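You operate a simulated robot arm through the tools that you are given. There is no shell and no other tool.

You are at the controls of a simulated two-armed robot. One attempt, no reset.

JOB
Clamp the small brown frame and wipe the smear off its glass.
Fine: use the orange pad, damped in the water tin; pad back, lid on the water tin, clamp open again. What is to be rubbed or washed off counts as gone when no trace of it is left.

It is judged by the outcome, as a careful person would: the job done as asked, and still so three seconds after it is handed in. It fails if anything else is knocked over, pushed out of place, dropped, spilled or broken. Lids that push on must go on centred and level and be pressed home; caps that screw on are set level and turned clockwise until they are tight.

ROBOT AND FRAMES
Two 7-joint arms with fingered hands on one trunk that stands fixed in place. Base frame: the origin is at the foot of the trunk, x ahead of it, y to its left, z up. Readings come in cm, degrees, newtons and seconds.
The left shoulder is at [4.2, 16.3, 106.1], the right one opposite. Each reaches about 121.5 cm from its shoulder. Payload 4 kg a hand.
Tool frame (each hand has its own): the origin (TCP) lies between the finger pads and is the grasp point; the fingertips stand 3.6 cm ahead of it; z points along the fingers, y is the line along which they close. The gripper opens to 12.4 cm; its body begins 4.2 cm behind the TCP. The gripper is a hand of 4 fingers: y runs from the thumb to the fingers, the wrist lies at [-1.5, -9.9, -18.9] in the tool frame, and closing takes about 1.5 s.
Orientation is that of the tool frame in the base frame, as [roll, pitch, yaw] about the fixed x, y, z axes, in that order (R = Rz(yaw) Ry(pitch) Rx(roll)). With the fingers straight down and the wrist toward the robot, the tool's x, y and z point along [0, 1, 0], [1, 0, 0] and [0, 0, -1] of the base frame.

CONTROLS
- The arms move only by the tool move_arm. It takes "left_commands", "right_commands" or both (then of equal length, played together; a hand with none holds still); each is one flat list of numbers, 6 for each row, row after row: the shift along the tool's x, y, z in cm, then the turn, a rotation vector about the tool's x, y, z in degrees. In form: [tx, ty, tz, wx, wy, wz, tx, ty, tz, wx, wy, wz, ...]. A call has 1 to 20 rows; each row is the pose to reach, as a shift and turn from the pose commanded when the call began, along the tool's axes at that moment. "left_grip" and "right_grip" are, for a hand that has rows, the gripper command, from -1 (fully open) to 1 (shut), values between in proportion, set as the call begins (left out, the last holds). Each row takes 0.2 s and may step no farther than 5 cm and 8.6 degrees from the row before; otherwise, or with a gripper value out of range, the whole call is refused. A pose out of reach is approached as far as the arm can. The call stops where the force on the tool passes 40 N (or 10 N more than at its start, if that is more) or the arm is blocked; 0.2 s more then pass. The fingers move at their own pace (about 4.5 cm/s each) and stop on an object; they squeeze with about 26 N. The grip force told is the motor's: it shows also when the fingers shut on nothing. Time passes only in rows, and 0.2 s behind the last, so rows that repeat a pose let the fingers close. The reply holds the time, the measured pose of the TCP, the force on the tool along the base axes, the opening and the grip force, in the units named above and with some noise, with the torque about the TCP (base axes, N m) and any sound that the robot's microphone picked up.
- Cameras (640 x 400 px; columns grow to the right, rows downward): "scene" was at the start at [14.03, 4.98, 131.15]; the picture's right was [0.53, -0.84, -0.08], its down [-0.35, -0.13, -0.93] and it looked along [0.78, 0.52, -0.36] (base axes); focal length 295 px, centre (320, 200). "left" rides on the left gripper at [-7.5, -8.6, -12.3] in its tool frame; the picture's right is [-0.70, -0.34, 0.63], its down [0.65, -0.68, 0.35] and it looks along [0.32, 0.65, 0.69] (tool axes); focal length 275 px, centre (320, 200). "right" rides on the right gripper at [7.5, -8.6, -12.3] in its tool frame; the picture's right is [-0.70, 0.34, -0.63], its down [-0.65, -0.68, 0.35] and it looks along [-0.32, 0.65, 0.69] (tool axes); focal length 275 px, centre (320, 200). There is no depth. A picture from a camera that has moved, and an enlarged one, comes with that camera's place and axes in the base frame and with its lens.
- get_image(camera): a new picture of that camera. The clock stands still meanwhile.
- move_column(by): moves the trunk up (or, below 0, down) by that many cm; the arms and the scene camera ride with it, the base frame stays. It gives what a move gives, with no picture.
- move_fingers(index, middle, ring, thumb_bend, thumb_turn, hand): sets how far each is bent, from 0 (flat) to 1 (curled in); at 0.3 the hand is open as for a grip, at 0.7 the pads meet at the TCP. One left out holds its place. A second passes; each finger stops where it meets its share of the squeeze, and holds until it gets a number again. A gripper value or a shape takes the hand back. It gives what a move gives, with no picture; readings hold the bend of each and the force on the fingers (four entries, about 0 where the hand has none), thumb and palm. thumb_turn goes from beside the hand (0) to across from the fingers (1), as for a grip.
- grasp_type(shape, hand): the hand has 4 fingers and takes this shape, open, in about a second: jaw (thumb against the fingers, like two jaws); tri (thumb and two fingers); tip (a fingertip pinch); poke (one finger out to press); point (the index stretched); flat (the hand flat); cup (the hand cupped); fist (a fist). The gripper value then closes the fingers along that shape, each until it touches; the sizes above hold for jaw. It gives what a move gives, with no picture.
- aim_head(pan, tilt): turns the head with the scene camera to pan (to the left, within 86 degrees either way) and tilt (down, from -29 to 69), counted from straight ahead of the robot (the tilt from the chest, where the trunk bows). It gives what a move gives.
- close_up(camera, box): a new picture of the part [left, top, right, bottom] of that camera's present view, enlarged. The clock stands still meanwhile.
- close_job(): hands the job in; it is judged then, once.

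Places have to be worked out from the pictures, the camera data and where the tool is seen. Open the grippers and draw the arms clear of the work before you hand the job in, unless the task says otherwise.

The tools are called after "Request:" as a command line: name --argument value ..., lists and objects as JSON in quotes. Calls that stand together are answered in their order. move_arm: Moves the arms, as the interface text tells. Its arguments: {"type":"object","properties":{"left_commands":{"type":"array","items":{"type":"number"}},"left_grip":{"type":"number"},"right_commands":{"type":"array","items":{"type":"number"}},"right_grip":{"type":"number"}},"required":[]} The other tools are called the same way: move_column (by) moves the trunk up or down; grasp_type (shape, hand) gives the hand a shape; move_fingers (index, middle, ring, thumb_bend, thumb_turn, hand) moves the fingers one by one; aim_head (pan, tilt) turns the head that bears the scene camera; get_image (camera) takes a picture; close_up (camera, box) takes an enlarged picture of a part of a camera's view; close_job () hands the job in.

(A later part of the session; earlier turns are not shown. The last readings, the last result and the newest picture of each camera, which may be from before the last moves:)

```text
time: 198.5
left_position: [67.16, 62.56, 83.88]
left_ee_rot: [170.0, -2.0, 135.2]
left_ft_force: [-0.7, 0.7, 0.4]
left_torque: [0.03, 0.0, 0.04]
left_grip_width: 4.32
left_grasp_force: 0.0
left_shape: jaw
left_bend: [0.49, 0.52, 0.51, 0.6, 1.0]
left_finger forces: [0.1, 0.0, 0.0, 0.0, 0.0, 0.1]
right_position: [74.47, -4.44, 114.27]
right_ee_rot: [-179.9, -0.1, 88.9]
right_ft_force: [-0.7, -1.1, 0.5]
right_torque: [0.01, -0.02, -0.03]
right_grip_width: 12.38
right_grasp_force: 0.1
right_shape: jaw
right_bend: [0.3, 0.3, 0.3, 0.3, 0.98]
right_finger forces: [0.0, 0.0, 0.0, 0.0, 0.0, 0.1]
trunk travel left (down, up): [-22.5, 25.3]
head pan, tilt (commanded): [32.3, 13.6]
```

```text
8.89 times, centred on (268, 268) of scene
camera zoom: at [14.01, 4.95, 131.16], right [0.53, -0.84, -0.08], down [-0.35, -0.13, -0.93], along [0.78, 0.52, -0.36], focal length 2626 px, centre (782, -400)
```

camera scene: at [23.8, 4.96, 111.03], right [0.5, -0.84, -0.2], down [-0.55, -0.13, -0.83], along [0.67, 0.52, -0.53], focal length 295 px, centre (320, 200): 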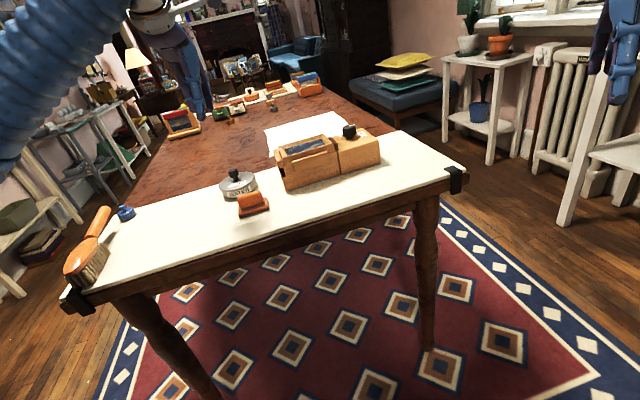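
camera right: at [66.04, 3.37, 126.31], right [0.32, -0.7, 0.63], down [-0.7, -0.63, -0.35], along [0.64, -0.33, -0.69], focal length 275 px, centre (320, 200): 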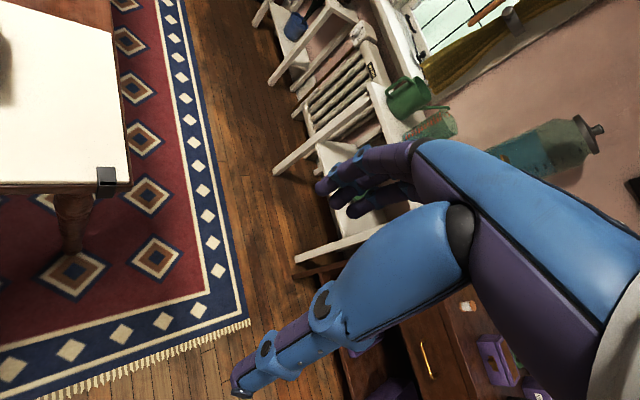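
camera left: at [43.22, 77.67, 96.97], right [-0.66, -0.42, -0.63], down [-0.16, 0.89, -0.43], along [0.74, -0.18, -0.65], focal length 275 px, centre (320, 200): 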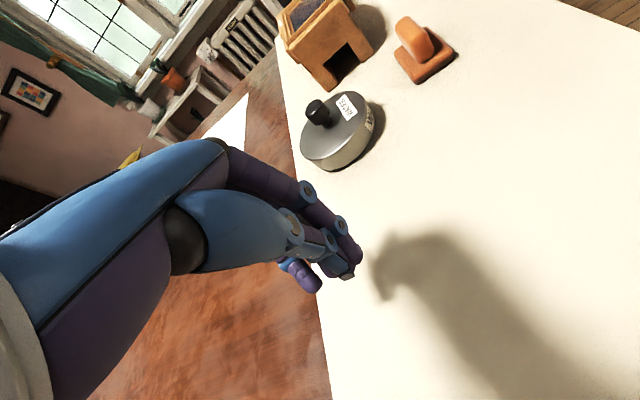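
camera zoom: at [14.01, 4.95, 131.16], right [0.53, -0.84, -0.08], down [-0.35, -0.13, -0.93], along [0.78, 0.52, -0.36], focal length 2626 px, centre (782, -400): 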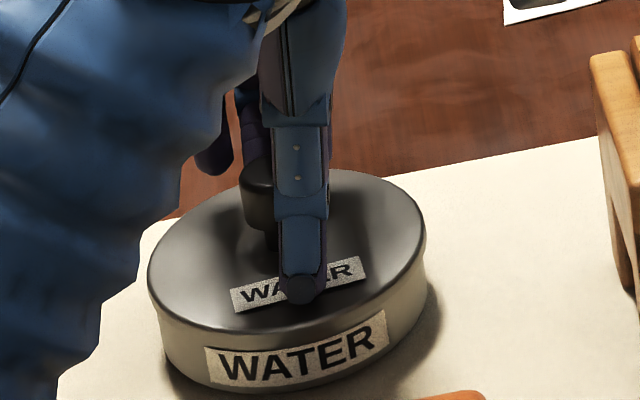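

The configuration matches the earlier hold. I close the hand on the knob.

Request:
move_arm --left_commands '[0, 0, 0, 0, 0, 0, 0, 0, 0, 0, 0, 0, 0, 0, 0, 0, 0, 0, 0, 0, 0, 0, 0, 0, 0, 0, 0, 0, 0, 0, 0, 0, 0, 0, 0, 0]' --left_grip 1

Request:
close_up --camera "scene" --box '[244, 260, 292, 290]'

Request:
close_up --camera "left" --box '[280, 190, 480, 350]'

```text
time: 199.9
left_position: [67.16, 62.52, 83.85]
left_ee_rot: [170.0, -2.1, 135.3]
left_ft_force: [0.4, -0.8, 1.1]
left_torque: [0.06, -0.09, -0.01]
left_grip_width: 1.03
left_grasp_force: 25.7
left_shape: jaw
left_bend: [0.71, 0.6, 0.7, 0.67, 1.0]
left_finger forces: [10.5, 12.3, 3.1, 0.1, 19.0, 0.0]
right_position: [74.45, -4.34, 114.01]
right_ee_rot: [-179.8, 0.0, 88.8]
right_ft_force: [-0.8, 0.8, -1.5]
right_torque: [0.01, -0.02, -0.01]
right_grip_width: 12.37
right_grasp_force: 0.0
right_shape: jaw
right_bend: [0.3, 0.3, 0.3, 0.3, 0.98]
right_finger forces: [0.0, 0.1, 0.1, 0.0, 0.1, 0.0]
trunk travel left (down, up): [-22.5, 25.3]
head pan, tilt (commanded): [32.3, 13.6]
```

```text
13.33 times, centred on (268, 275) of scene
camera zoom: at [14.02, 4.94, 131.15], right [0.53, -0.84, -0.08], down [-0.35, -0.13, -0.93], along [0.78, 0.52, -0.36], focal length 3939 px, centre (1013, -800)
```

zoom: 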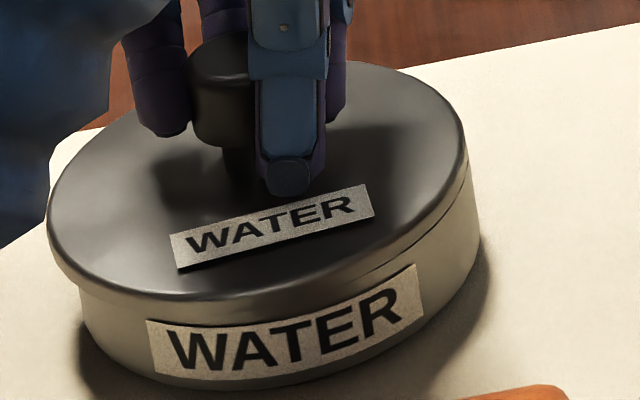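

```text
2.50 times, centred on (380, 270) of left
camera zoom: at [65.38, 49.49, 94.08], right [0.32, -0.63, -0.71], down [-0.9, 0.03, -0.44], along [0.3, 0.78, -0.56], focal length 688 px, centre (170, 25)
```

zoom: 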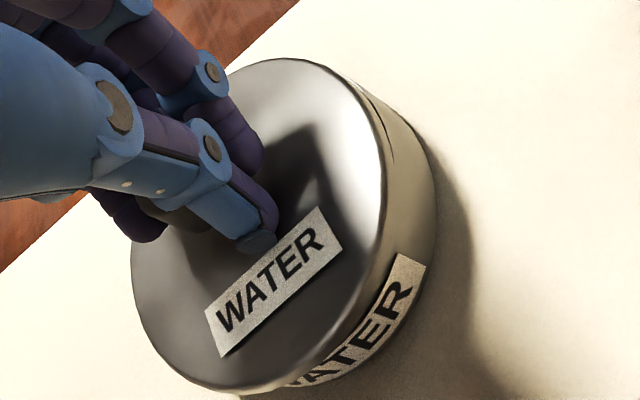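

The grip pulled the lid about 0.33 cm left, but now I hold it firmly and it still lies on the rim. I move it right by 0.33 cm and check.

Request:
move_arm --left_commands '[-0.15, 0, 0, 0, 0, 0, -0.33, 0, 0, 0, 0, 0, -0.33, 0, 0, 0, 0, 0]'

Request:
close_up --camera "scene" --box '[244, 260, 292, 290]'

```text
time: 200.7
left_position: [67.29, 62.28, 83.85]
left_ee_rot: [170.1, -2.0, 135.2]
left_ft_force: [0.2, 0.6, 0.9]
left_torque: [0.15, -0.03, 0.02]
left_grip_width: 0.94
left_grasp_force: 26.3
left_shape: jaw
left_bend: [0.71, 0.6, 0.7, 0.68, 1.0]
left_finger forces: [10.7, 13.5, 3.0, 0.0, 20.0, 0.0]
right_position: [74.58, -4.39, 114.09]
right_ee_rot: [-180.0, 0.0, 88.7]
right_ft_force: [0.2, 0.5, 0.0]
right_torque: [0.02, -0.01, 0.01]
right_grip_width: 12.37
right_grasp_force: 0.0
right_shape: jaw
right_bend: [0.3, 0.3, 0.3, 0.3, 0.98]
right_finger forces: [0.0, 0.1, 0.0, 0.0, 0.1, 0.2]
trunk travel left (down, up): [-22.5, 25.3]
head pan, tilt (commanded): [32.3, 13.6]
```

```text
13.33 times, centred on (268, 275) of scene
camera zoom: at [14.02, 4.95, 131.16], right [0.53, -0.84, -0.08], down [-0.35, -0.13, -0.93], along [0.78, 0.52, -0.36], focal length 3939 px, centre (1013, -800)
```

zoom: 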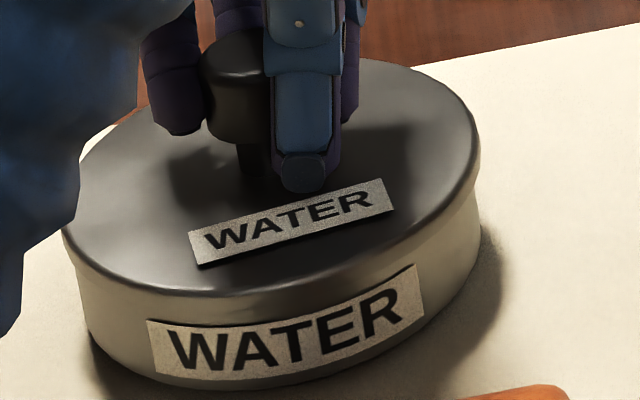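

The lid is back to lateral centre, held and level. I press lightly and check the forces before scanning along the remaining direction.

Request:
move_arm --left_commands '[0, -0.02, 0.1, 0, 0, 0, 0, -0.02, 0.1, 0, 0, 0]'

Request:
move_arm --left_commands '[0, 0.05, 0, 0, 0, 0, 0, 0.1, 0, 0, 0, 0, 0, 0.1, 0, 0, 0, 0]'

Request:
close_up --camera "scene" --box '[244, 260, 292, 290]'

```text
time: 201.3
left_position: [67.38, 62.19, 83.74]
left_ee_rot: [170.1, -2.1, 135.3]
left_ft_force: [0.1, 0.4, 2.4]
left_torque: [0.15, -0.05, 0.04]
left_grip_width: 0.95
left_grasp_force: 25.9
left_shape: jaw
left_bend: [0.71, 0.6, 0.7, 0.68, 1.0]
left_finger forces: [10.7, 13.6, 3.2, 0.1, 19.9, 0.1]
right_position: [74.48, -4.38, 114.1]
right_ee_rot: [-179.9, -0.1, 88.8]
right_ft_force: [-0.1, 0.8, 0.0]
right_torque: [-0.01, 0.03, 0.03]
right_grip_width: 12.35
right_grasp_force: 0.1
right_shape: jaw
right_bend: [0.3, 0.3, 0.3, 0.3, 0.98]
right_finger forces: [0.0, 0.0, 0.1, 0.0, 0.0, 0.0]
trunk travel left (down, up): [-22.5, 25.3]
head pan, tilt (commanded): [32.3, 13.6]
```

```text
time: 202.1
left_position: [67.46, 62.33, 83.73]
left_ee_rot: [169.9, -2.2, 135.2]
left_ft_force: [-0.6, -0.4, 2.3]
left_torque: [0.15, -0.01, 0.03]
left_grip_width: 0.94
left_grasp_force: 26.2
left_shape: jaw
left_bend: [0.71, 0.6, 0.7, 0.68, 1.0]
left_finger forces: [10.9, 13.3, 3.2, 0.1, 20.3, 0.1]
right_position: [74.56, -4.33, 114.14]
right_ee_rot: [-179.9, -0.1, 88.7]
right_ft_force: [-1.0, -0.2, 0.4]
right_torque: [0.0, 0.03, 0.01]
right_grip_width: 12.37
right_grasp_force: 0.1
right_shape: jaw
right_bend: [0.3, 0.3, 0.3, 0.3, 0.98]
right_finger forces: [0.0, 0.0, 0.0, 0.0, 0.1, 0.0]
trunk travel left (down, up): [-22.5, 25.3]
head pan, tilt (commanded): [32.3, 13.6]
```

```text
13.33 times, centred on (268, 275) of scene
camera zoom: at [14.01, 4.94, 131.16], right [0.53, -0.84, -0.08], down [-0.35, -0.13, -0.93], along [0.78, 0.52, -0.36], focal length 3939 px, centre (1013, -800)
```

zoom: 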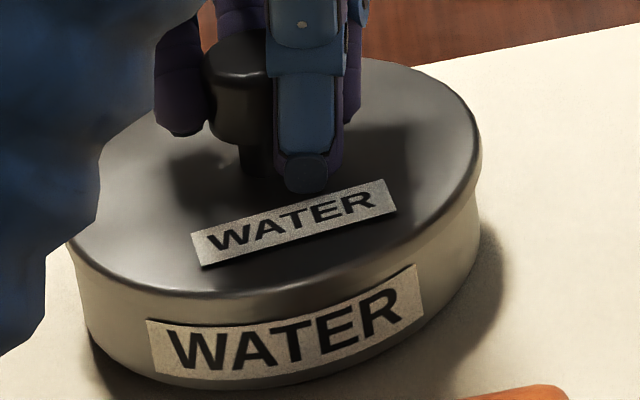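

The lid touches first on its far-left (+y) side, so it is tilted a little. I level by about 1° about both axes and compare the contact point.

Request:
move_arm --left_commands '[-0.08, -0.08, 0, -1, 1, 0, -0.08, -0.08, 0, -1, 1, 0]'

Request:
move_arm --left_commands '[0, -0.02, 0.1, 0, 0, 0, 0, -0.02, 0.1, 0, 0, 0]'

```text
time: 202.7
left_position: [67.4, 62.16, 83.71]
left_ee_rot: [169.0, -3.1, 135.5]
left_ft_force: [-0.2, -0.1, 0.1]
left_torque: [0.02, -0.01, 0.0]
left_grip_width: 0.95
left_grasp_force: 25.6
left_shape: jaw
left_bend: [0.71, 0.6, 0.7, 0.68, 1.0]
left_finger forces: [10.8, 13.1, 3.5, 0.0, 19.9, 0.0]
right_position: [74.59, -4.41, 114.07]
right_ee_rot: [-179.9, 0.0, 88.8]
right_ft_force: [0.6, 0.6, -0.4]
right_torque: [-0.01, 0.02, 0.01]
right_grip_width: 12.39
right_grasp_force: 0.0
right_shape: jaw
right_bend: [0.3, 0.3, 0.3, 0.3, 0.98]
right_finger forces: [0.0, 0.0, 0.1, 0.0, 0.0, 0.0]
trunk travel left (down, up): [-22.5, 25.3]
head pan, tilt (commanded): [32.3, 13.6]
```

```text
time: 203.3
left_position: [67.52, 62.21, 83.57]
left_ee_rot: [169.0, -3.1, 135.4]
left_ft_force: [-0.8, -0.6, 3.4]
left_torque: [0.13, -0.05, 0.04]
left_grip_width: 0.95
left_grasp_force: 26.0
left_shape: jaw
left_bend: [0.71, 0.6, 0.7, 0.68, 1.0]
left_finger forces: [10.8, 13.1, 3.7, 0.0, 20.3, 0.0]
right_position: [74.46, -4.32, 114.13]
right_ee_rot: [-179.9, -0.1, 88.9]
right_ft_force: [-0.5, -1.0, -0.4]
right_torque: [0.0, 0.01, -0.01]
right_grip_width: 12.37
right_grasp_force: 0.0
right_shape: jaw
right_bend: [0.3, 0.3, 0.3, 0.3, 0.98]
right_finger forces: [0.0, 0.0, 0.1, 0.0, 0.0, 0.0]
trunk travel left (down, up): [-22.5, 25.3]
head pan, tilt (commanded): [32.3, 13.6]
```

Contact has moved to the far side; I raise that side by one more degree and test again.

Request:
move_arm --left_commands '[0, -0.08, 0, -1, 0, 0, 0, -0.08, 0, -1, 0, 0]'

Request:
move_arm --left_commands '[0, -0.02, 0.1, 0, 0, 0, 0, -0.02, 0.1, 0, 0, 0]'

Request:
close_up --camera "scene" --box '[244, 260, 292, 290]'

```text
time: 203.9
left_position: [67.37, 62.15, 83.66]
left_ee_rot: [168.0, -3.1, 135.4]
left_ft_force: [0.5, -0.1, 3.9]
left_torque: [0.07, -0.02, 0.01]
left_grip_width: 0.93
left_grasp_force: 26.0
left_shape: jaw
left_bend: [0.71, 0.6, 0.7, 0.68, 1.0]
left_finger forces: [10.9, 13.5, 3.6, 0.1, 20.5, 0.0]
right_position: [74.44, -4.29, 114.17]
right_ee_rot: [-179.9, 0.1, 88.8]
right_ft_force: [-0.1, 0.0, 0.3]
right_torque: [0.01, -0.03, -0.02]
right_grip_width: 12.37
right_grasp_force: 0.1
right_shape: jaw
right_bend: [0.3, 0.3, 0.3, 0.3, 0.98]
right_finger forces: [0.0, 0.0, 0.1, 0.0, 0.0, 0.0]
trunk travel left (down, up): [-22.5, 25.3]
head pan, tilt (commanded): [32.3, 13.6]
```

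```text
time: 204.5
left_position: [67.34, 62.18, 83.5]
left_ee_rot: [167.9, -3.0, 135.5]
left_ft_force: [0.7, -1.1, 8.6]
left_torque: [0.11, -0.01, 0.02]
left_grip_width: 0.93
left_grasp_force: 26.3
left_shape: jaw
left_bend: [0.71, 0.6, 0.7, 0.68, 1.0]
left_finger forces: [11.1, 13.7, 3.3, 0.0, 21.1, 0.1]
right_position: [74.43, -4.39, 114.16]
right_ee_rot: [180.0, 0.0, 88.8]
right_ft_force: [0.2, -0.2, -0.5]
right_torque: [0.0, -0.01, 0.02]
right_grip_width: 12.38
right_grasp_force: 0.0
right_shape: jaw
right_bend: [0.3, 0.3, 0.3, 0.3, 0.98]
right_finger forces: [0.0, 0.0, 0.1, 0.1, 0.1, 0.1]
trunk travel left (down, up): [-22.5, 25.3]
head pan, tilt (commanded): [32.3, 13.6]
```

```text
13.33 times, centred on (268, 275) of scene
camera zoom: at [13.98, 4.91, 131.17], right [0.53, -0.84, -0.08], down [-0.35, -0.13, -0.93], along [0.78, 0.52, -0.36], focal length 3939 px, centre (1013, -800)
```

zoom: 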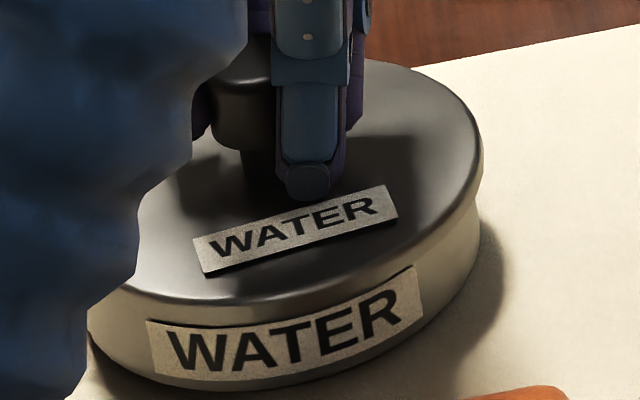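

The lid now lies flush on the rim (load centred, 8.6 N). I slide it toward the far side in 0.04 cm steps under this pressure, watching for a sudden drop in force.

Request:
move_arm --left_commands '[0, 0.04, 0, 0, 0, 0, 0, 0.08, 0, 0, 0, 0, 0, 0.12, 0, 0, 0, 0]'

Request:
move_arm --left_commands '[0, 0.04, 0, 0, 0, 0, 0, 0.08, 0, 0, 0, 0, 0, 0.12, 0, 0, 0, 0]'

```text
time: 205.3
left_position: [67.41, 62.25, 83.6]
left_ee_rot: [168.0, -3.1, 135.4]
left_ft_force: [-1.6, -2.7, 7.2]
left_torque: [0.03, 0.03, 0.04]
left_grip_width: 0.95
left_grasp_force: 26.2
left_shape: jaw
left_bend: [0.71, 0.6, 0.7, 0.68, 1.0]
left_finger forces: [11.1, 12.8, 3.7, 0.1, 21.8, 0.0]
right_position: [74.53, -4.36, 114.2]
right_ee_rot: [179.9, -0.1, 88.8]
right_ft_force: [0.1, -0.6, -0.1]
right_torque: [0.0, -0.01, 0.0]
right_grip_width: 12.38
right_grasp_force: 0.0
right_shape: jaw
right_bend: [0.3, 0.3, 0.3, 0.3, 0.98]
right_finger forces: [0.0, 0.1, 0.1, 0.0, 0.0, 0.0]
trunk travel left (down, up): [-22.5, 25.3]
head pan, tilt (commanded): [32.3, 13.6]
```

```text
time: 206.1
left_position: [67.45, 62.4, 83.53]
left_ee_rot: [168.0, -3.1, 135.4]
left_ft_force: [-1.5, -1.4, 6.1]
left_torque: [0.08, 0.0, -0.01]
left_grip_width: 0.94
left_grasp_force: 26.1
left_shape: jaw
left_bend: [0.71, 0.6, 0.7, 0.68, 1.0]
left_finger forces: [10.9, 13.1, 4.0, 0.0, 21.2, 0.1]
right_position: [74.38, -4.36, 114.2]
right_ee_rot: [-179.9, 0.0, 88.7]
right_ft_force: [-0.5, 0.1, 0.6]
right_torque: [0.02, 0.01, 0.02]
right_grip_width: 12.37
right_grasp_force: 0.0
right_shape: jaw
right_bend: [0.3, 0.3, 0.3, 0.3, 0.98]
right_finger forces: [0.0, 0.0, 0.0, 0.0, 0.1, 0.0]
trunk travel left (down, up): [-22.5, 25.3]
head pan, tilt (commanded): [32.3, 13.6]
```

No drop yet after 0.24 cm. I continue the scan, keeping the downward pressure.

Request:
move_arm --left_commands '[0, 0.04, 0.03, 0, 0, 0, 0, 0.08, 0.04, 0, 0, 0, 0, 0.12, 0.05, 0, 0, 0]'

Request:
close_up --camera "scene" --box '[244, 260, 292, 290]'

Request:
move_arm --left_commands '[0, 0.04, 0.01, 0, 0, 0, 0, 0.08, 0.02, 0, 0, 0, 0, 0.12, 0.03, 0, 0, 0]'

Request:
close_up --camera "scene" --box '[244, 260, 292, 290]'

```text
time: 206.9
left_position: [67.58, 62.37, 83.6]
left_ee_rot: [168.0, -3.0, 135.5]
left_ft_force: [-1.1, -1.6, 6.6]
left_torque: [0.04, 0.0, 0.01]
left_grip_width: 0.94
left_grasp_force: 25.7
left_shape: jaw
left_bend: [0.71, 0.6, 0.7, 0.68, 1.0]
left_finger forces: [11.2, 13.3, 4.1, 0.0, 21.6, 0.1]
right_position: [74.38, -4.34, 114.14]
right_ee_rot: [180.0, -0.1, 88.8]
right_ft_force: [1.0, 0.1, -0.9]
right_torque: [-0.01, 0.0, 0.01]
right_grip_width: 12.37
right_grasp_force: 0.0
right_shape: jaw
right_bend: [0.3, 0.3, 0.3, 0.3, 0.98]
right_finger forces: [0.0, 0.0, 0.1, 0.1, 0.1, 0.0]
trunk travel left (down, up): [-22.5, 25.3]
head pan, tilt (commanded): [32.3, 13.6]
```

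```text
13.33 times, centred on (268, 275) of scene
camera zoom: at [13.98, 4.91, 131.16], right [0.53, -0.84, -0.08], down [-0.35, -0.13, -0.93], along [0.78, 0.52, -0.36], focal length 3939 px, centre (1013, -800)
```

zoom: 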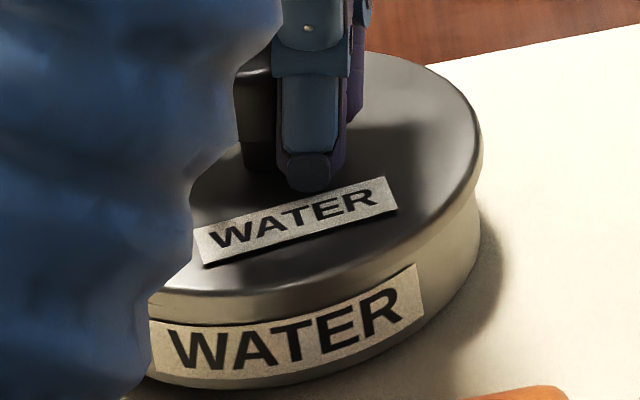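

```text
time: 207.7
left_position: [67.7, 62.46, 83.63]
left_ee_rot: [167.9, -3.1, 135.5]
left_ft_force: [-1.8, -1.6, 7.3]
left_torque: [0.06, -0.02, 0.04]
left_grip_width: 0.9
left_grasp_force: 26.2
left_shape: jaw
left_bend: [0.71, 0.6, 0.7, 0.68, 1.0]
left_finger forces: [11.4, 13.0, 4.3, 0.1, 22.4, 0.1]
right_position: [74.43, -4.33, 114.18]
right_ee_rot: [-179.9, -0.1, 88.8]
right_ft_force: [1.4, 0.5, -0.8]
right_torque: [0.04, 0.02, 0.02]
right_grip_width: 12.38
right_grasp_force: 0.1
right_shape: jaw
right_bend: [0.3, 0.3, 0.3, 0.3, 0.98]
right_finger forces: [0.0, 0.1, 0.1, 0.1, 0.0, 0.0]
trunk travel left (down, up): [-22.5, 25.3]
head pan, tilt (commanded): [32.3, 13.6]
```

```text
13.33 times, centred on (268, 275) of scene
camera zoom: at [13.97, 4.9, 131.16], right [0.53, -0.84, -0.08], down [-0.35, -0.13, -0.93], along [0.78, 0.52, -0.36], focal length 3939 px, centre (1013, -800)
```

zoom: 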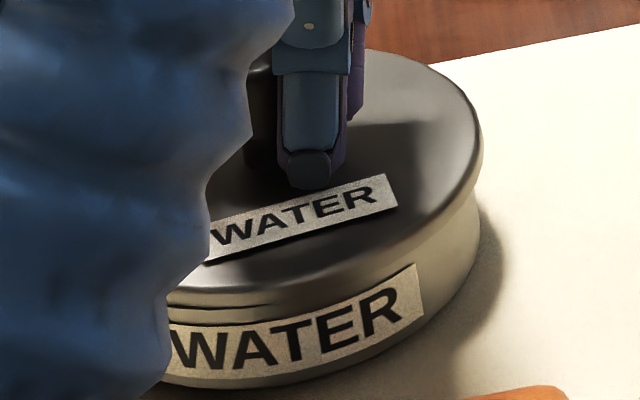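

The scan gave no drop. Since I hold the lid, I lift it up and tilt it to look at its underside, to learn how it is meant to fit.

Request:
move_arm --left_commands '[0.06, 0.25, -1.2, 0, 0, 0, 0.24, 0.95, -4.5, 0, 0, 0, 0.48, 1.9, -9, 0, 0, 0, 0.73, 2.8, -13.5, 0, 0, 0, 0.97, 3.8, -18, 0, 0, 0, 1.2, 4.6, -22, 0, 0, 0]'

Request:
get_image --camera "scene"

Request:
close_up --camera "scene" --box '[236, 240, 300, 290]'

```text
time: 209.1
left_position: [67.61, 62.26, 106.11]
left_ee_rot: [168.0, -3.1, 135.5]
left_ft_force: [0.0, 0.1, -0.8]
left_torque: [-0.03, -0.03, 0.01]
left_grip_width: 0.83
left_grasp_force: 26.3
left_shape: jaw
left_bend: [0.71, 0.6, 0.7, 0.68, 1.0]
left_finger forces: [0.0, 13.1, 1.9, 0.1, 24.0, 0.1]
right_position: [74.63, -4.36, 114.04]
right_ee_rot: [-179.9, -0.1, 88.8]
right_ft_force: [0.0, 0.3, 0.1]
right_torque: [0.02, -0.01, 0.02]
right_grip_width: 12.38
right_grasp_force: 0.1
right_shape: jaw
right_bend: [0.3, 0.3, 0.3, 0.3, 0.98]
right_finger forces: [0.0, 0.1, 0.1, 0.0, 0.1, 0.1]
trunk travel left (down, up): [-22.5, 25.3]
head pan, tilt (commanded): [32.3, 13.6]
```

```text
taken
camera scene: at [14.08, 4.81, 131.15], right [0.53, -0.84, -0.08], down [-0.35, -0.13, -0.93], along [0.77, 0.52, -0.36], focal length 295 px, centre (320, 200)
```

scene: 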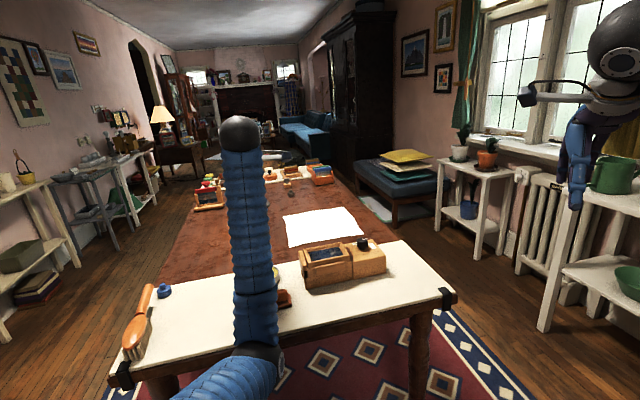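

```text
8.00 times, centred on (268, 265) of scene
camera zoom: at [14.08, 4.81, 131.15], right [0.53, -0.84, -0.08], down [-0.35, -0.13, -0.93], along [0.77, 0.52, -0.36], focal length 2363 px, centre (736, -320)
```

zoom: 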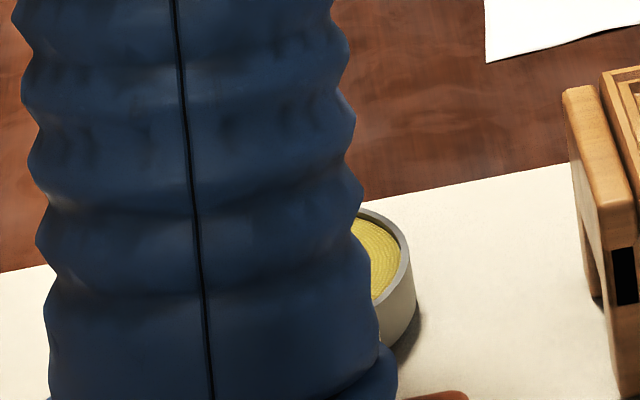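

The arm's elbow has swung inward and blocks the head view. I check the lid in the hand from the hand camera.

Request:
get_image --camera "left"

Request:
get_image --camera "right"

```text
taken
camera left: at [65.82, 48.81, 115.86], right [0.33, -0.6, -0.73], down [-0.89, 0.05, -0.44], along [0.3, 0.8, -0.52], focal length 275 px, centre (320, 200)
```

left: 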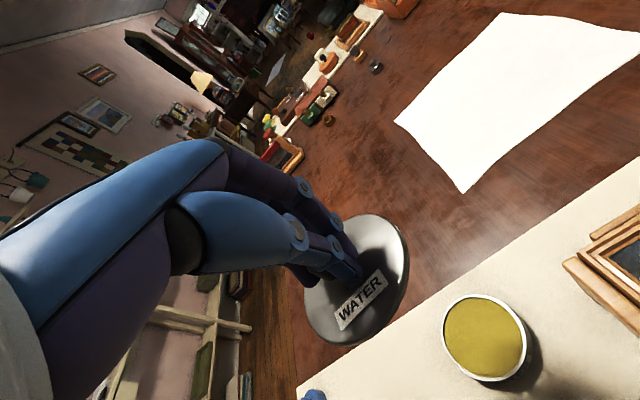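

```text
taken
camera right: at [66.12, 3.28, 126.22], right [0.32, -0.7, 0.63], down [-0.7, -0.63, -0.35], along [0.64, -0.33, -0.69], focal length 275 px, centre (320, 200)
```

right: 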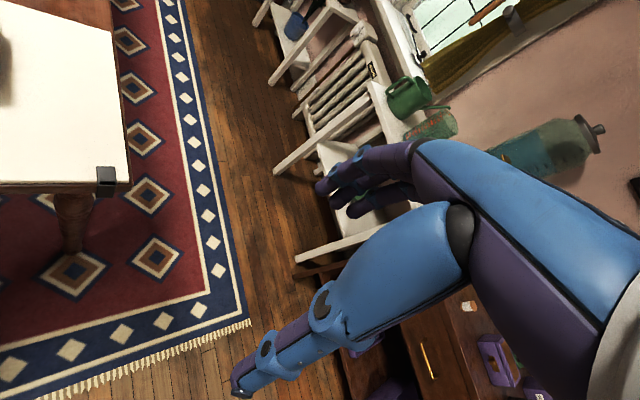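

While the lid is up, I look closely at the open tin from the hand camera: its rim and how the sponge sits in it.

Request:
close_up --camera "left" --box '[430, 285, 540, 390]'

Request:
close_up --camera "left" --box '[490, 300, 540, 350]'

Request:
close_up --camera "left" --box '[290, 200, 430, 350]'

```text
3.81 times, centred on (485, 338) of left
camera zoom: at [65.82, 48.81, 115.86], right [0.33, -0.6, -0.73], down [-0.89, 0.05, -0.44], along [0.3, 0.8, -0.52], focal length 1049 px, centre (-309, -324)
```

zoom: 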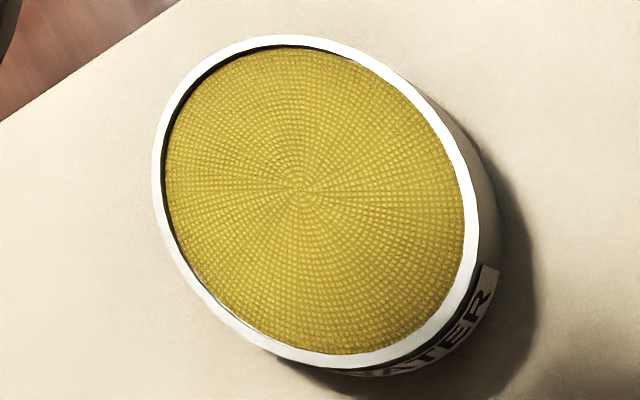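

```text
8.00 times, centred on (515, 325) of left
camera zoom: at [65.82, 48.81, 115.86], right [0.33, -0.6, -0.73], down [-0.89, 0.05, -0.44], along [0.3, 0.8, -0.52], focal length 2202 px, centre (-1240, -800)
```

zoom: 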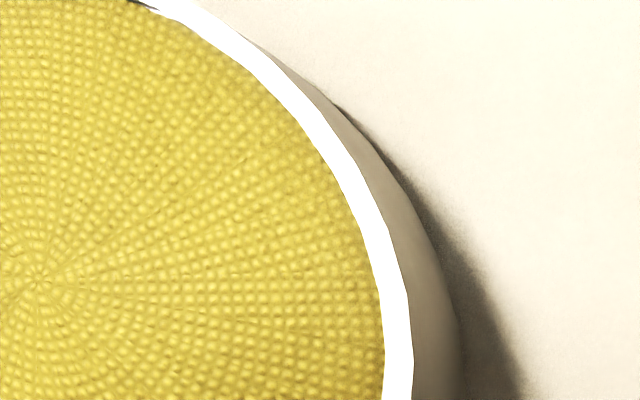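

```text
2.67 times, centred on (360, 275) of left
camera zoom: at [65.82, 48.81, 115.86], right [0.33, -0.6, -0.73], down [-0.89, 0.05, -0.44], along [0.3, 0.8, -0.52], focal length 734 px, centre (213, 0)
```

zoom: 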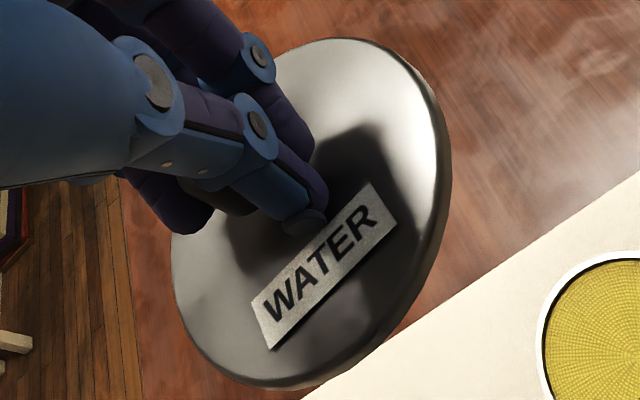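

The tin has a thin rim with the sponge recessed about 0.2 cm. To see the lid's underside, I raise it further and tilt the hand the other way so the near edge lifts toward the head camera.

Request:
move_arm --left_commands '[0.1, 0.5, -2.5, 4, 0, 0, 0.2, 1.0, -5, 8, 0, 0, 0.3, 1.4, -7, 12, 0, 0, 0.3, 1.6, -8, 17, -1, 0, 0.3, 1.6, -8, 22, -2, 0, 0.3, 1.6, -8, 27, -3, 0, 0.3, 1.6, -8, 32, -3, 0, 0.3, 1.6, -8, 32, -3, 0]'

Request:
get_image --camera "scene"

```text
time: 210.9
left_position: [67.7, 62.2, 114.11]
left_ee_rot: [-159.9, -0.2, 135.6]
left_ft_force: [-1.0, -0.4, 0.5]
left_torque: [0.03, 0.01, -0.01]
left_grip_width: 0.82
left_grasp_force: 25.8
left_shape: jaw
left_bend: [0.71, 0.6, 0.7, 0.68, 1.0]
left_finger forces: [0.0, 13.2, 1.7, 0.0, 23.8, 0.0]
right_position: [74.58, -4.3, 113.93]
right_ee_rot: [-179.8, 0.1, 88.8]
right_ft_force: [0.1, -0.7, 0.6]
right_torque: [0.01, -0.02, -0.02]
right_grip_width: 12.4
right_grasp_force: 0.0
right_shape: jaw
right_bend: [0.3, 0.3, 0.3, 0.3, 0.98]
right_finger forces: [0.0, 0.1, 0.0, 0.0, 0.0, 0.0]
trunk travel left (down, up): [-22.5, 25.3]
head pan, tilt (commanded): [32.3, 13.6]
```

```text
taken
camera scene: at [14.07, 4.95, 131.14], right [0.53, -0.84, -0.08], down [-0.35, -0.13, -0.93], along [0.78, 0.52, -0.36], focal length 295 px, centre (320, 200)
```

scene: 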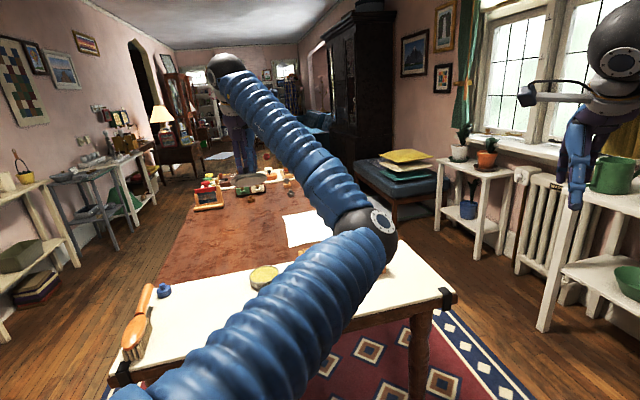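

The elbow is now on the inner side but well above the table. I zoom on the lid in the hand.

Request:
close_up --camera "scene" --box '[200, 80, 300, 190]'

Request:
close_up --camera "scene" --box '[220, 145, 270, 190]'

```text
3.64 times, centred on (250, 135) of scene
camera zoom: at [14.07, 4.95, 131.14], right [0.53, -0.84, -0.08], down [-0.35, -0.13, -0.93], along [0.78, 0.52, -0.36], focal length 1074 px, centre (574, 436)
```

zoom: 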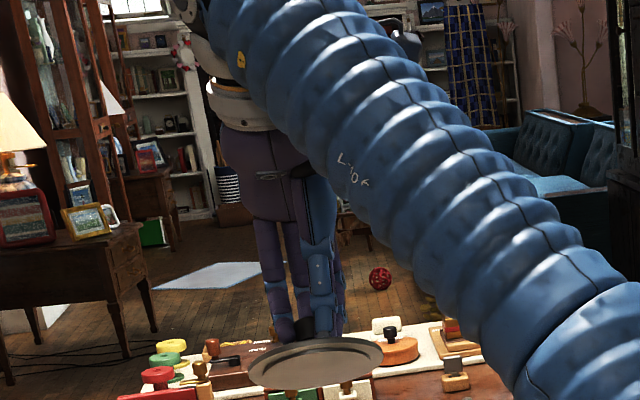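

```text
8.89 times, centred on (245, 168) of scene
camera zoom: at [14.07, 4.95, 131.14], right [0.53, -0.84, -0.08], down [-0.35, -0.13, -0.93], along [0.78, 0.52, -0.36], focal length 2626 px, centre (987, 489)
```

zoom: 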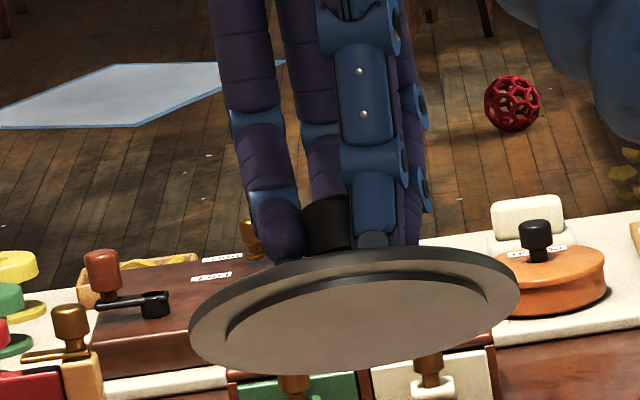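

Now I can see it: the underside carries a plug (about 3.8–4.0 cm radius, 0.4 cm deep) inside a flat flange. The tin's mouth is about 4.25 cm, so the lid drops in freely with the flange on the rim – it was in fact down on the rim when centred. I turn the lid level again to replace it.

Request:
move_arm --left_commands '[0, 0, 0, -8, 0.75, 0, 0, 0, 0, -16, 1.5, 0, 0, 0, 0, -24, 2.25, 0, 0, 0, 0, -32, 3, 0, 0, 0, 0, -32, 3, 0]'

Request:
get_image --camera "scene"

Request:
get_image --camera "left"

```text
time: 212.1
left_position: [67.6, 62.14, 114.22]
left_ee_rot: [167.9, -3.1, 135.4]
left_ft_force: [-0.7, -0.7, -0.4]
left_torque: [0.02, 0.01, 0.02]
left_grip_width: 0.82
left_grasp_force: 25.9
left_shape: jaw
left_bend: [0.71, 0.6, 0.7, 0.68, 1.0]
left_finger forces: [0.0, 13.0, 1.8, 0.0, 24.0, 0.0]
right_position: [74.59, -4.38, 114.15]
right_ee_rot: [-180.0, 0.0, 88.8]
right_ft_force: [0.2, 0.1, -0.3]
right_torque: [0.02, 0.01, -0.04]
right_grip_width: 12.36
right_grasp_force: 0.1
right_shape: jaw
right_bend: [0.3, 0.3, 0.3, 0.3, 0.98]
right_finger forces: [0.0, 0.0, 0.0, 0.0, 0.0, 0.0]
trunk travel left (down, up): [-22.5, 25.3]
head pan, tilt (commanded): [32.3, 13.6]
```

```text
taken
camera scene: at [14.02, 4.94, 131.16], right [0.53, -0.84, -0.08], down [-0.35, -0.13, -0.93], along [0.78, 0.52, -0.36], focal length 295 px, centre (320, 200)
```

scene: 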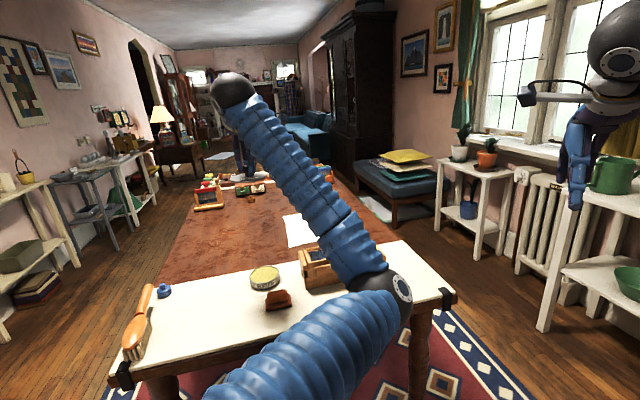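

```text
taken
camera left: at [65.83, 48.78, 123.95], right [0.33, -0.6, -0.73], down [-0.89, 0.05, -0.45], along [0.3, 0.8, -0.52], focal length 275 px, centre (320, 200)
```

left: 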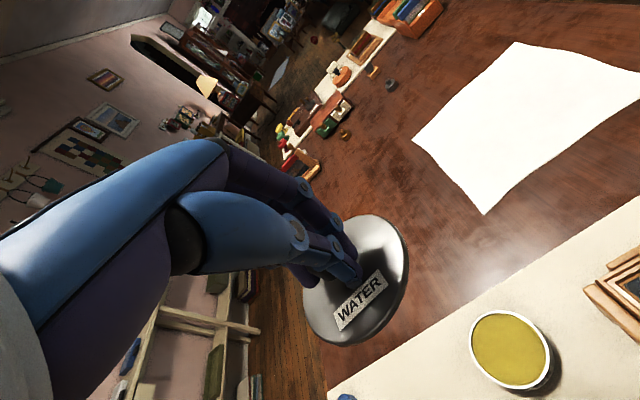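

I measure the tin's present centre from the hand camera before lowering the lid.

Request:
close_up --camera "left" --box '[455, 295, 565, 400]'

Request:
close_up --camera "left" --box '[290, 200, 430, 350]'

Request:
close_up --camera "scene" --box '[236, 250, 300, 300]'

```text
3.81 times, centred on (510, 348) of left
camera zoom: at [65.83, 48.78, 123.95], right [0.33, -0.6, -0.73], down [-0.89, 0.05, -0.45], along [0.3, 0.8, -0.52], focal length 1049 px, centre (-404, -362)
```

zoom: 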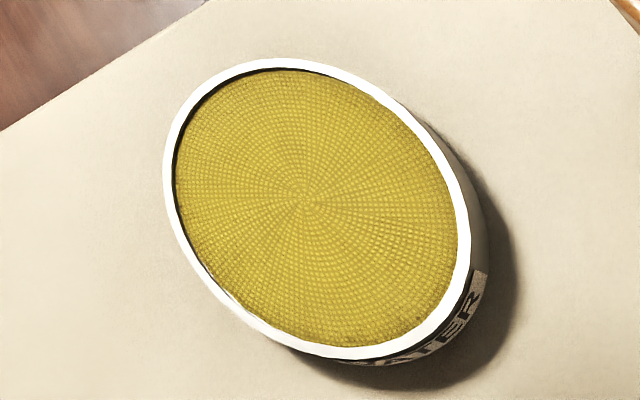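

```text
2.67 times, centred on (360, 275) of left
camera zoom: at [65.83, 48.78, 123.95], right [0.33, -0.6, -0.73], down [-0.89, 0.05, -0.45], along [0.3, 0.8, -0.52], focal length 734 px, centre (213, 0)
```

zoom: 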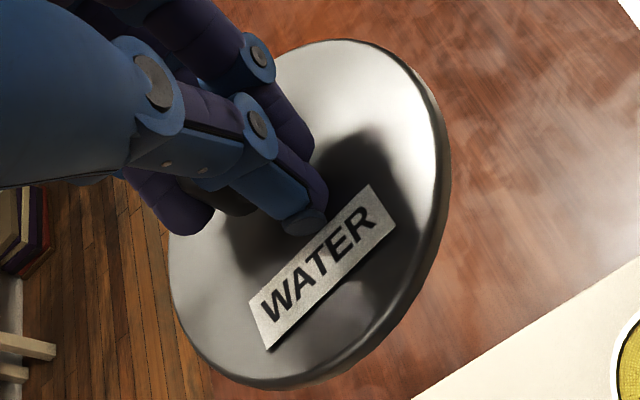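

```text
8.00 times, centred on (268, 275) of scene
camera zoom: at [14.02, 4.94, 131.16], right [0.53, -0.84, -0.08], down [-0.35, -0.13, -0.93], along [0.78, 0.52, -0.36], focal length 2363 px, centre (736, -400)
```

zoom: 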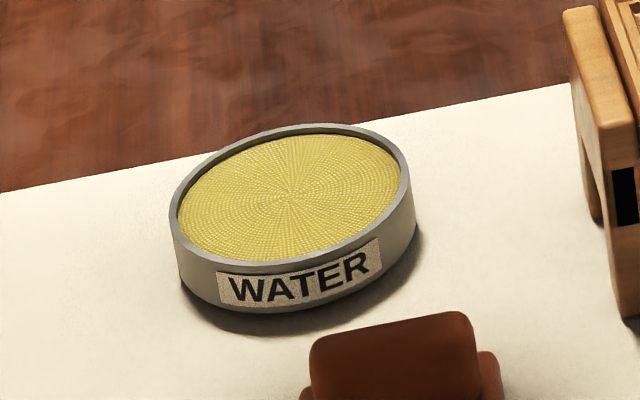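

Tin centre is about (67.4, 63.8) and the held lid's centre is nearly above it. I lower half-way and check the arm's posture.

Request:
move_arm --left_commands '[-0.19, -0.82, 3.9, 0, 0, 0, -0.38, -1.65, 7.9, 0, 0, 0, -0.57, -2.47, 11.8, 0, 0, 0, -0.75, -3.3, 15.7, 0, 0, 0]'

Request:
get_image --camera "scene"

```text
time: 213.1
left_position: [67.69, 62.31, 98.16]
left_ee_rot: [168.0, -3.0, 135.4]
left_ft_force: [0.1, 0.2, -0.6]
left_torque: [-0.01, 0.0, -0.03]
left_grip_width: 0.81
left_grasp_force: 25.7
left_shape: jaw
left_bend: [0.71, 0.6, 0.7, 0.68, 1.0]
left_finger forces: [0.0, 12.9, 1.8, 0.1, 24.1, 0.0]
right_position: [74.43, -4.32, 114.19]
right_ee_rot: [-179.8, 0.0, 88.9]
right_ft_force: [-0.1, 1.0, -0.4]
right_torque: [0.0, -0.01, -0.01]
right_grip_width: 12.35
right_grasp_force: 0.0
right_shape: jaw
right_bend: [0.3, 0.3, 0.3, 0.3, 0.98]
right_finger forces: [0.0, 0.0, 0.0, 0.0, 0.0, 0.0]
trunk travel left (down, up): [-22.5, 25.3]
head pan, tilt (commanded): [32.3, 13.6]
```

```text
taken
camera scene: at [14.08, 4.97, 131.14], right [0.53, -0.84, -0.08], down [-0.35, -0.13, -0.93], along [0.77, 0.52, -0.36], focal length 295 px, centre (320, 200)
```

scene: 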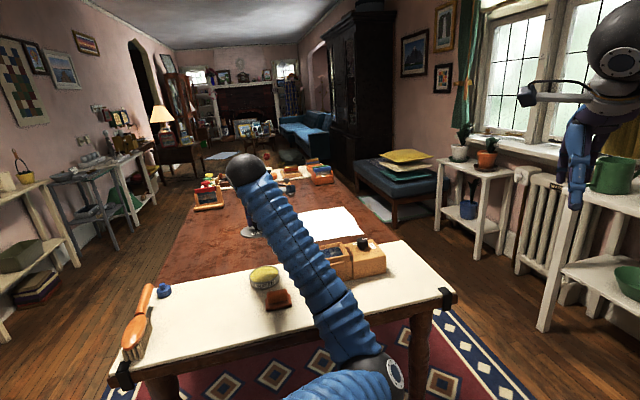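

The elbow is in front of the table, clear of it. I continue down to just above the tin.

Request:
move_arm --left_commands '[-0.19, -0.82, 3.9, 0, 0, 0, -0.38, -1.65, 7.9, 0, 0, 0, -0.57, -2.5, 11.9, 0, 0, 0, -0.57, -2.5, 11.9, 0, 0, 0]'

Request:
get_image --camera "scene"

Request:
close_up --camera "scene" --box '[240, 240, 296, 290]'

Request:
close_up --camera "left" --box '[280, 190, 480, 350]'

```text
time: 214.1
left_position: [67.58, 62.28, 86.1]
left_ee_rot: [168.0, -3.0, 135.4]
left_ft_force: [-0.7, -0.1, 0.3]
left_torque: [-0.03, 0.01, -0.01]
left_grip_width: 0.8
left_grasp_force: 26.3
left_shape: jaw
left_bend: [0.71, 0.6, 0.7, 0.68, 1.0]
left_finger forces: [0.0, 12.7, 1.8, 0.0, 24.0, 0.0]
right_position: [74.56, -4.31, 114.15]
right_ee_rot: [180.0, 0.0, 88.8]
right_ft_force: [1.4, 0.1, 0.7]
right_torque: [-0.01, -0.01, 0.01]
right_grip_width: 12.38
right_grasp_force: 0.0
right_shape: jaw
right_bend: [0.3, 0.3, 0.3, 0.3, 0.98]
right_finger forces: [0.1, 0.0, 0.0, 0.1, 0.1, 0.1]
trunk travel left (down, up): [-22.5, 25.3]
head pan, tilt (commanded): [32.3, 13.6]
```

```text
taken
camera scene: at [14.01, 4.92, 131.17], right [0.53, -0.84, -0.08], down [-0.35, -0.13, -0.93], along [0.78, 0.52, -0.36], focal length 295 px, centre (320, 200)
```

scene: 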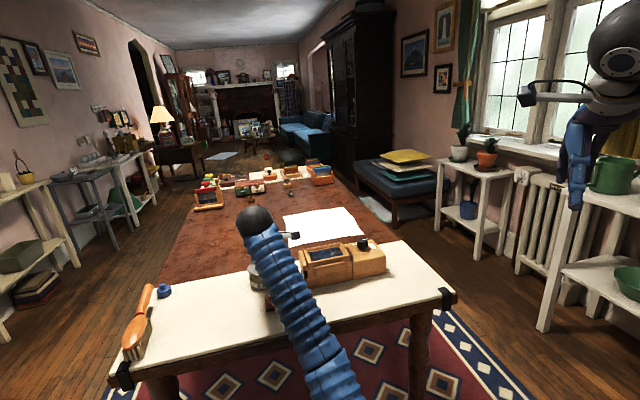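

```text
8.00 times, centred on (268, 265) of scene
camera zoom: at [14.01, 4.92, 131.17], right [0.53, -0.84, -0.08], down [-0.35, -0.13, -0.93], along [0.78, 0.52, -0.36], focal length 2363 px, centre (736, -320)
```

zoom: 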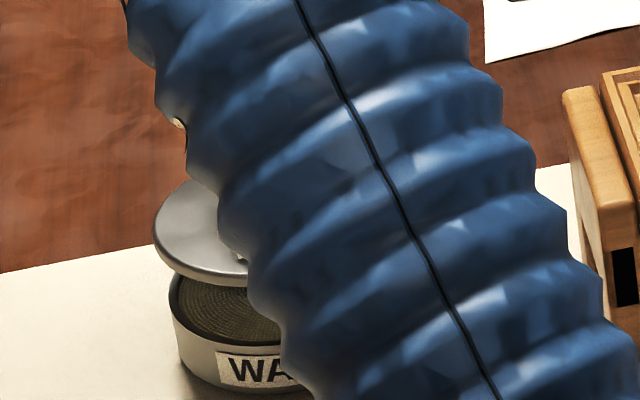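

```text
2.50 times, centred on (380, 270) of left
camera zoom: at [65.74, 48.97, 95.73], right [0.33, -0.6, -0.73], down [-0.89, 0.05, -0.45], along [0.3, 0.8, -0.52], focal length 688 px, centre (170, 25)
```

zoom: 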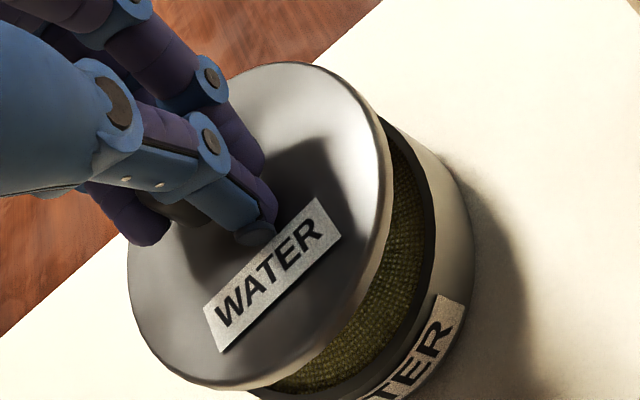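

The lid hangs just above the tin, within about 0.1 cm. I lower it to the rim.

Request:
move_arm --left_commands '[-0.06, -0.23, 1.07, 0, 0, 0, -0.12, -0.46, 2.1, 0, 0, 0, -0.12, -0.46, 2.1, 0, 0, 0]'

Request:
move_arm --left_commands '[-0.01, -0.04, 0.2, 0, 0, 0, -0.02, -0.08, 0.4, 0, 0, 0, -0.02, -0.08, 0.4, 0, 0, 0]'

Request:
close_up --camera "scene" --box '[240, 240, 296, 290]'

Request:
close_up --camera "left" --box '[280, 190, 480, 350]'

```text
time: 214.9
left_position: [67.68, 62.29, 83.84]
left_ee_rot: [167.9, -3.0, 135.4]
left_ft_force: [-0.4, 0.2, -0.4]
left_torque: [0.04, -0.01, -0.01]
left_grip_width: 0.77
left_grasp_force: 26.3
left_shape: jaw
left_bend: [0.71, 0.6, 0.7, 0.68, 1.0]
left_finger forces: [0.0, 12.9, 2.1, 0.1, 24.1, 0.0]
right_position: [74.45, -4.34, 114.15]
right_ee_rot: [-180.0, 0.0, 88.7]
right_ft_force: [0.0, 0.1, 0.7]
right_torque: [0.02, 0.04, 0.01]
right_grip_width: 12.38
right_grasp_force: 0.1
right_shape: jaw
right_bend: [0.3, 0.3, 0.3, 0.3, 0.98]
right_finger forces: [0.0, 0.0, 0.1, 0.1, 0.0, 0.1]
trunk travel left (down, up): [-22.5, 25.3]
head pan, tilt (commanded): [32.3, 13.6]
```

```text
time: 215.7
left_position: [67.67, 62.47, 83.57]
left_ee_rot: [167.9, -3.0, 135.3]
left_ft_force: [-0.7, 0.5, 7.7]
left_torque: [0.17, -0.08, 0.01]
left_grip_width: 0.81
left_grasp_force: 26.0
left_shape: jaw
left_bend: [0.71, 0.6, 0.7, 0.68, 1.0]
left_finger forces: [0.0, 13.8, 2.9, 0.0, 25.4, 0.0]
right_position: [74.48, -4.35, 114.24]
right_ee_rot: [-179.9, -0.1, 88.9]
right_ft_force: [0.5, -0.4, 0.2]
right_torque: [-0.01, 0.01, 0.0]
right_grip_width: 12.35
right_grasp_force: 0.0
right_shape: jaw
right_bend: [0.3, 0.3, 0.3, 0.3, 0.98]
right_finger forces: [0.0, 0.0, 0.0, 0.1, 0.0, 0.0]
trunk travel left (down, up): [-22.5, 25.3]
head pan, tilt (commanded): [32.3, 13.6]
```

```text
8.00 times, centred on (268, 265) of scene
camera zoom: at [13.97, 4.89, 131.17], right [0.53, -0.84, -0.08], down [-0.34, -0.13, -0.93], along [0.78, 0.52, -0.36], focal length 2363 px, centre (736, -320)
```

zoom: 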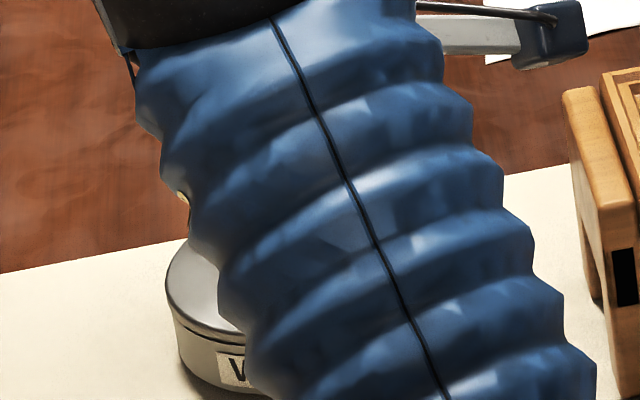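

```text
2.50 times, centred on (380, 270) of left
camera zoom: at [65.71, 48.99, 93.29], right [0.33, -0.6, -0.73], down [-0.89, 0.05, -0.45], along [0.3, 0.8, -0.52], focal length 688 px, centre (170, 25)
```

zoom: 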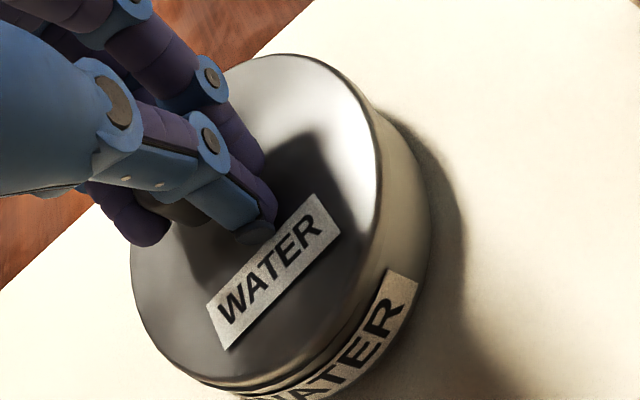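

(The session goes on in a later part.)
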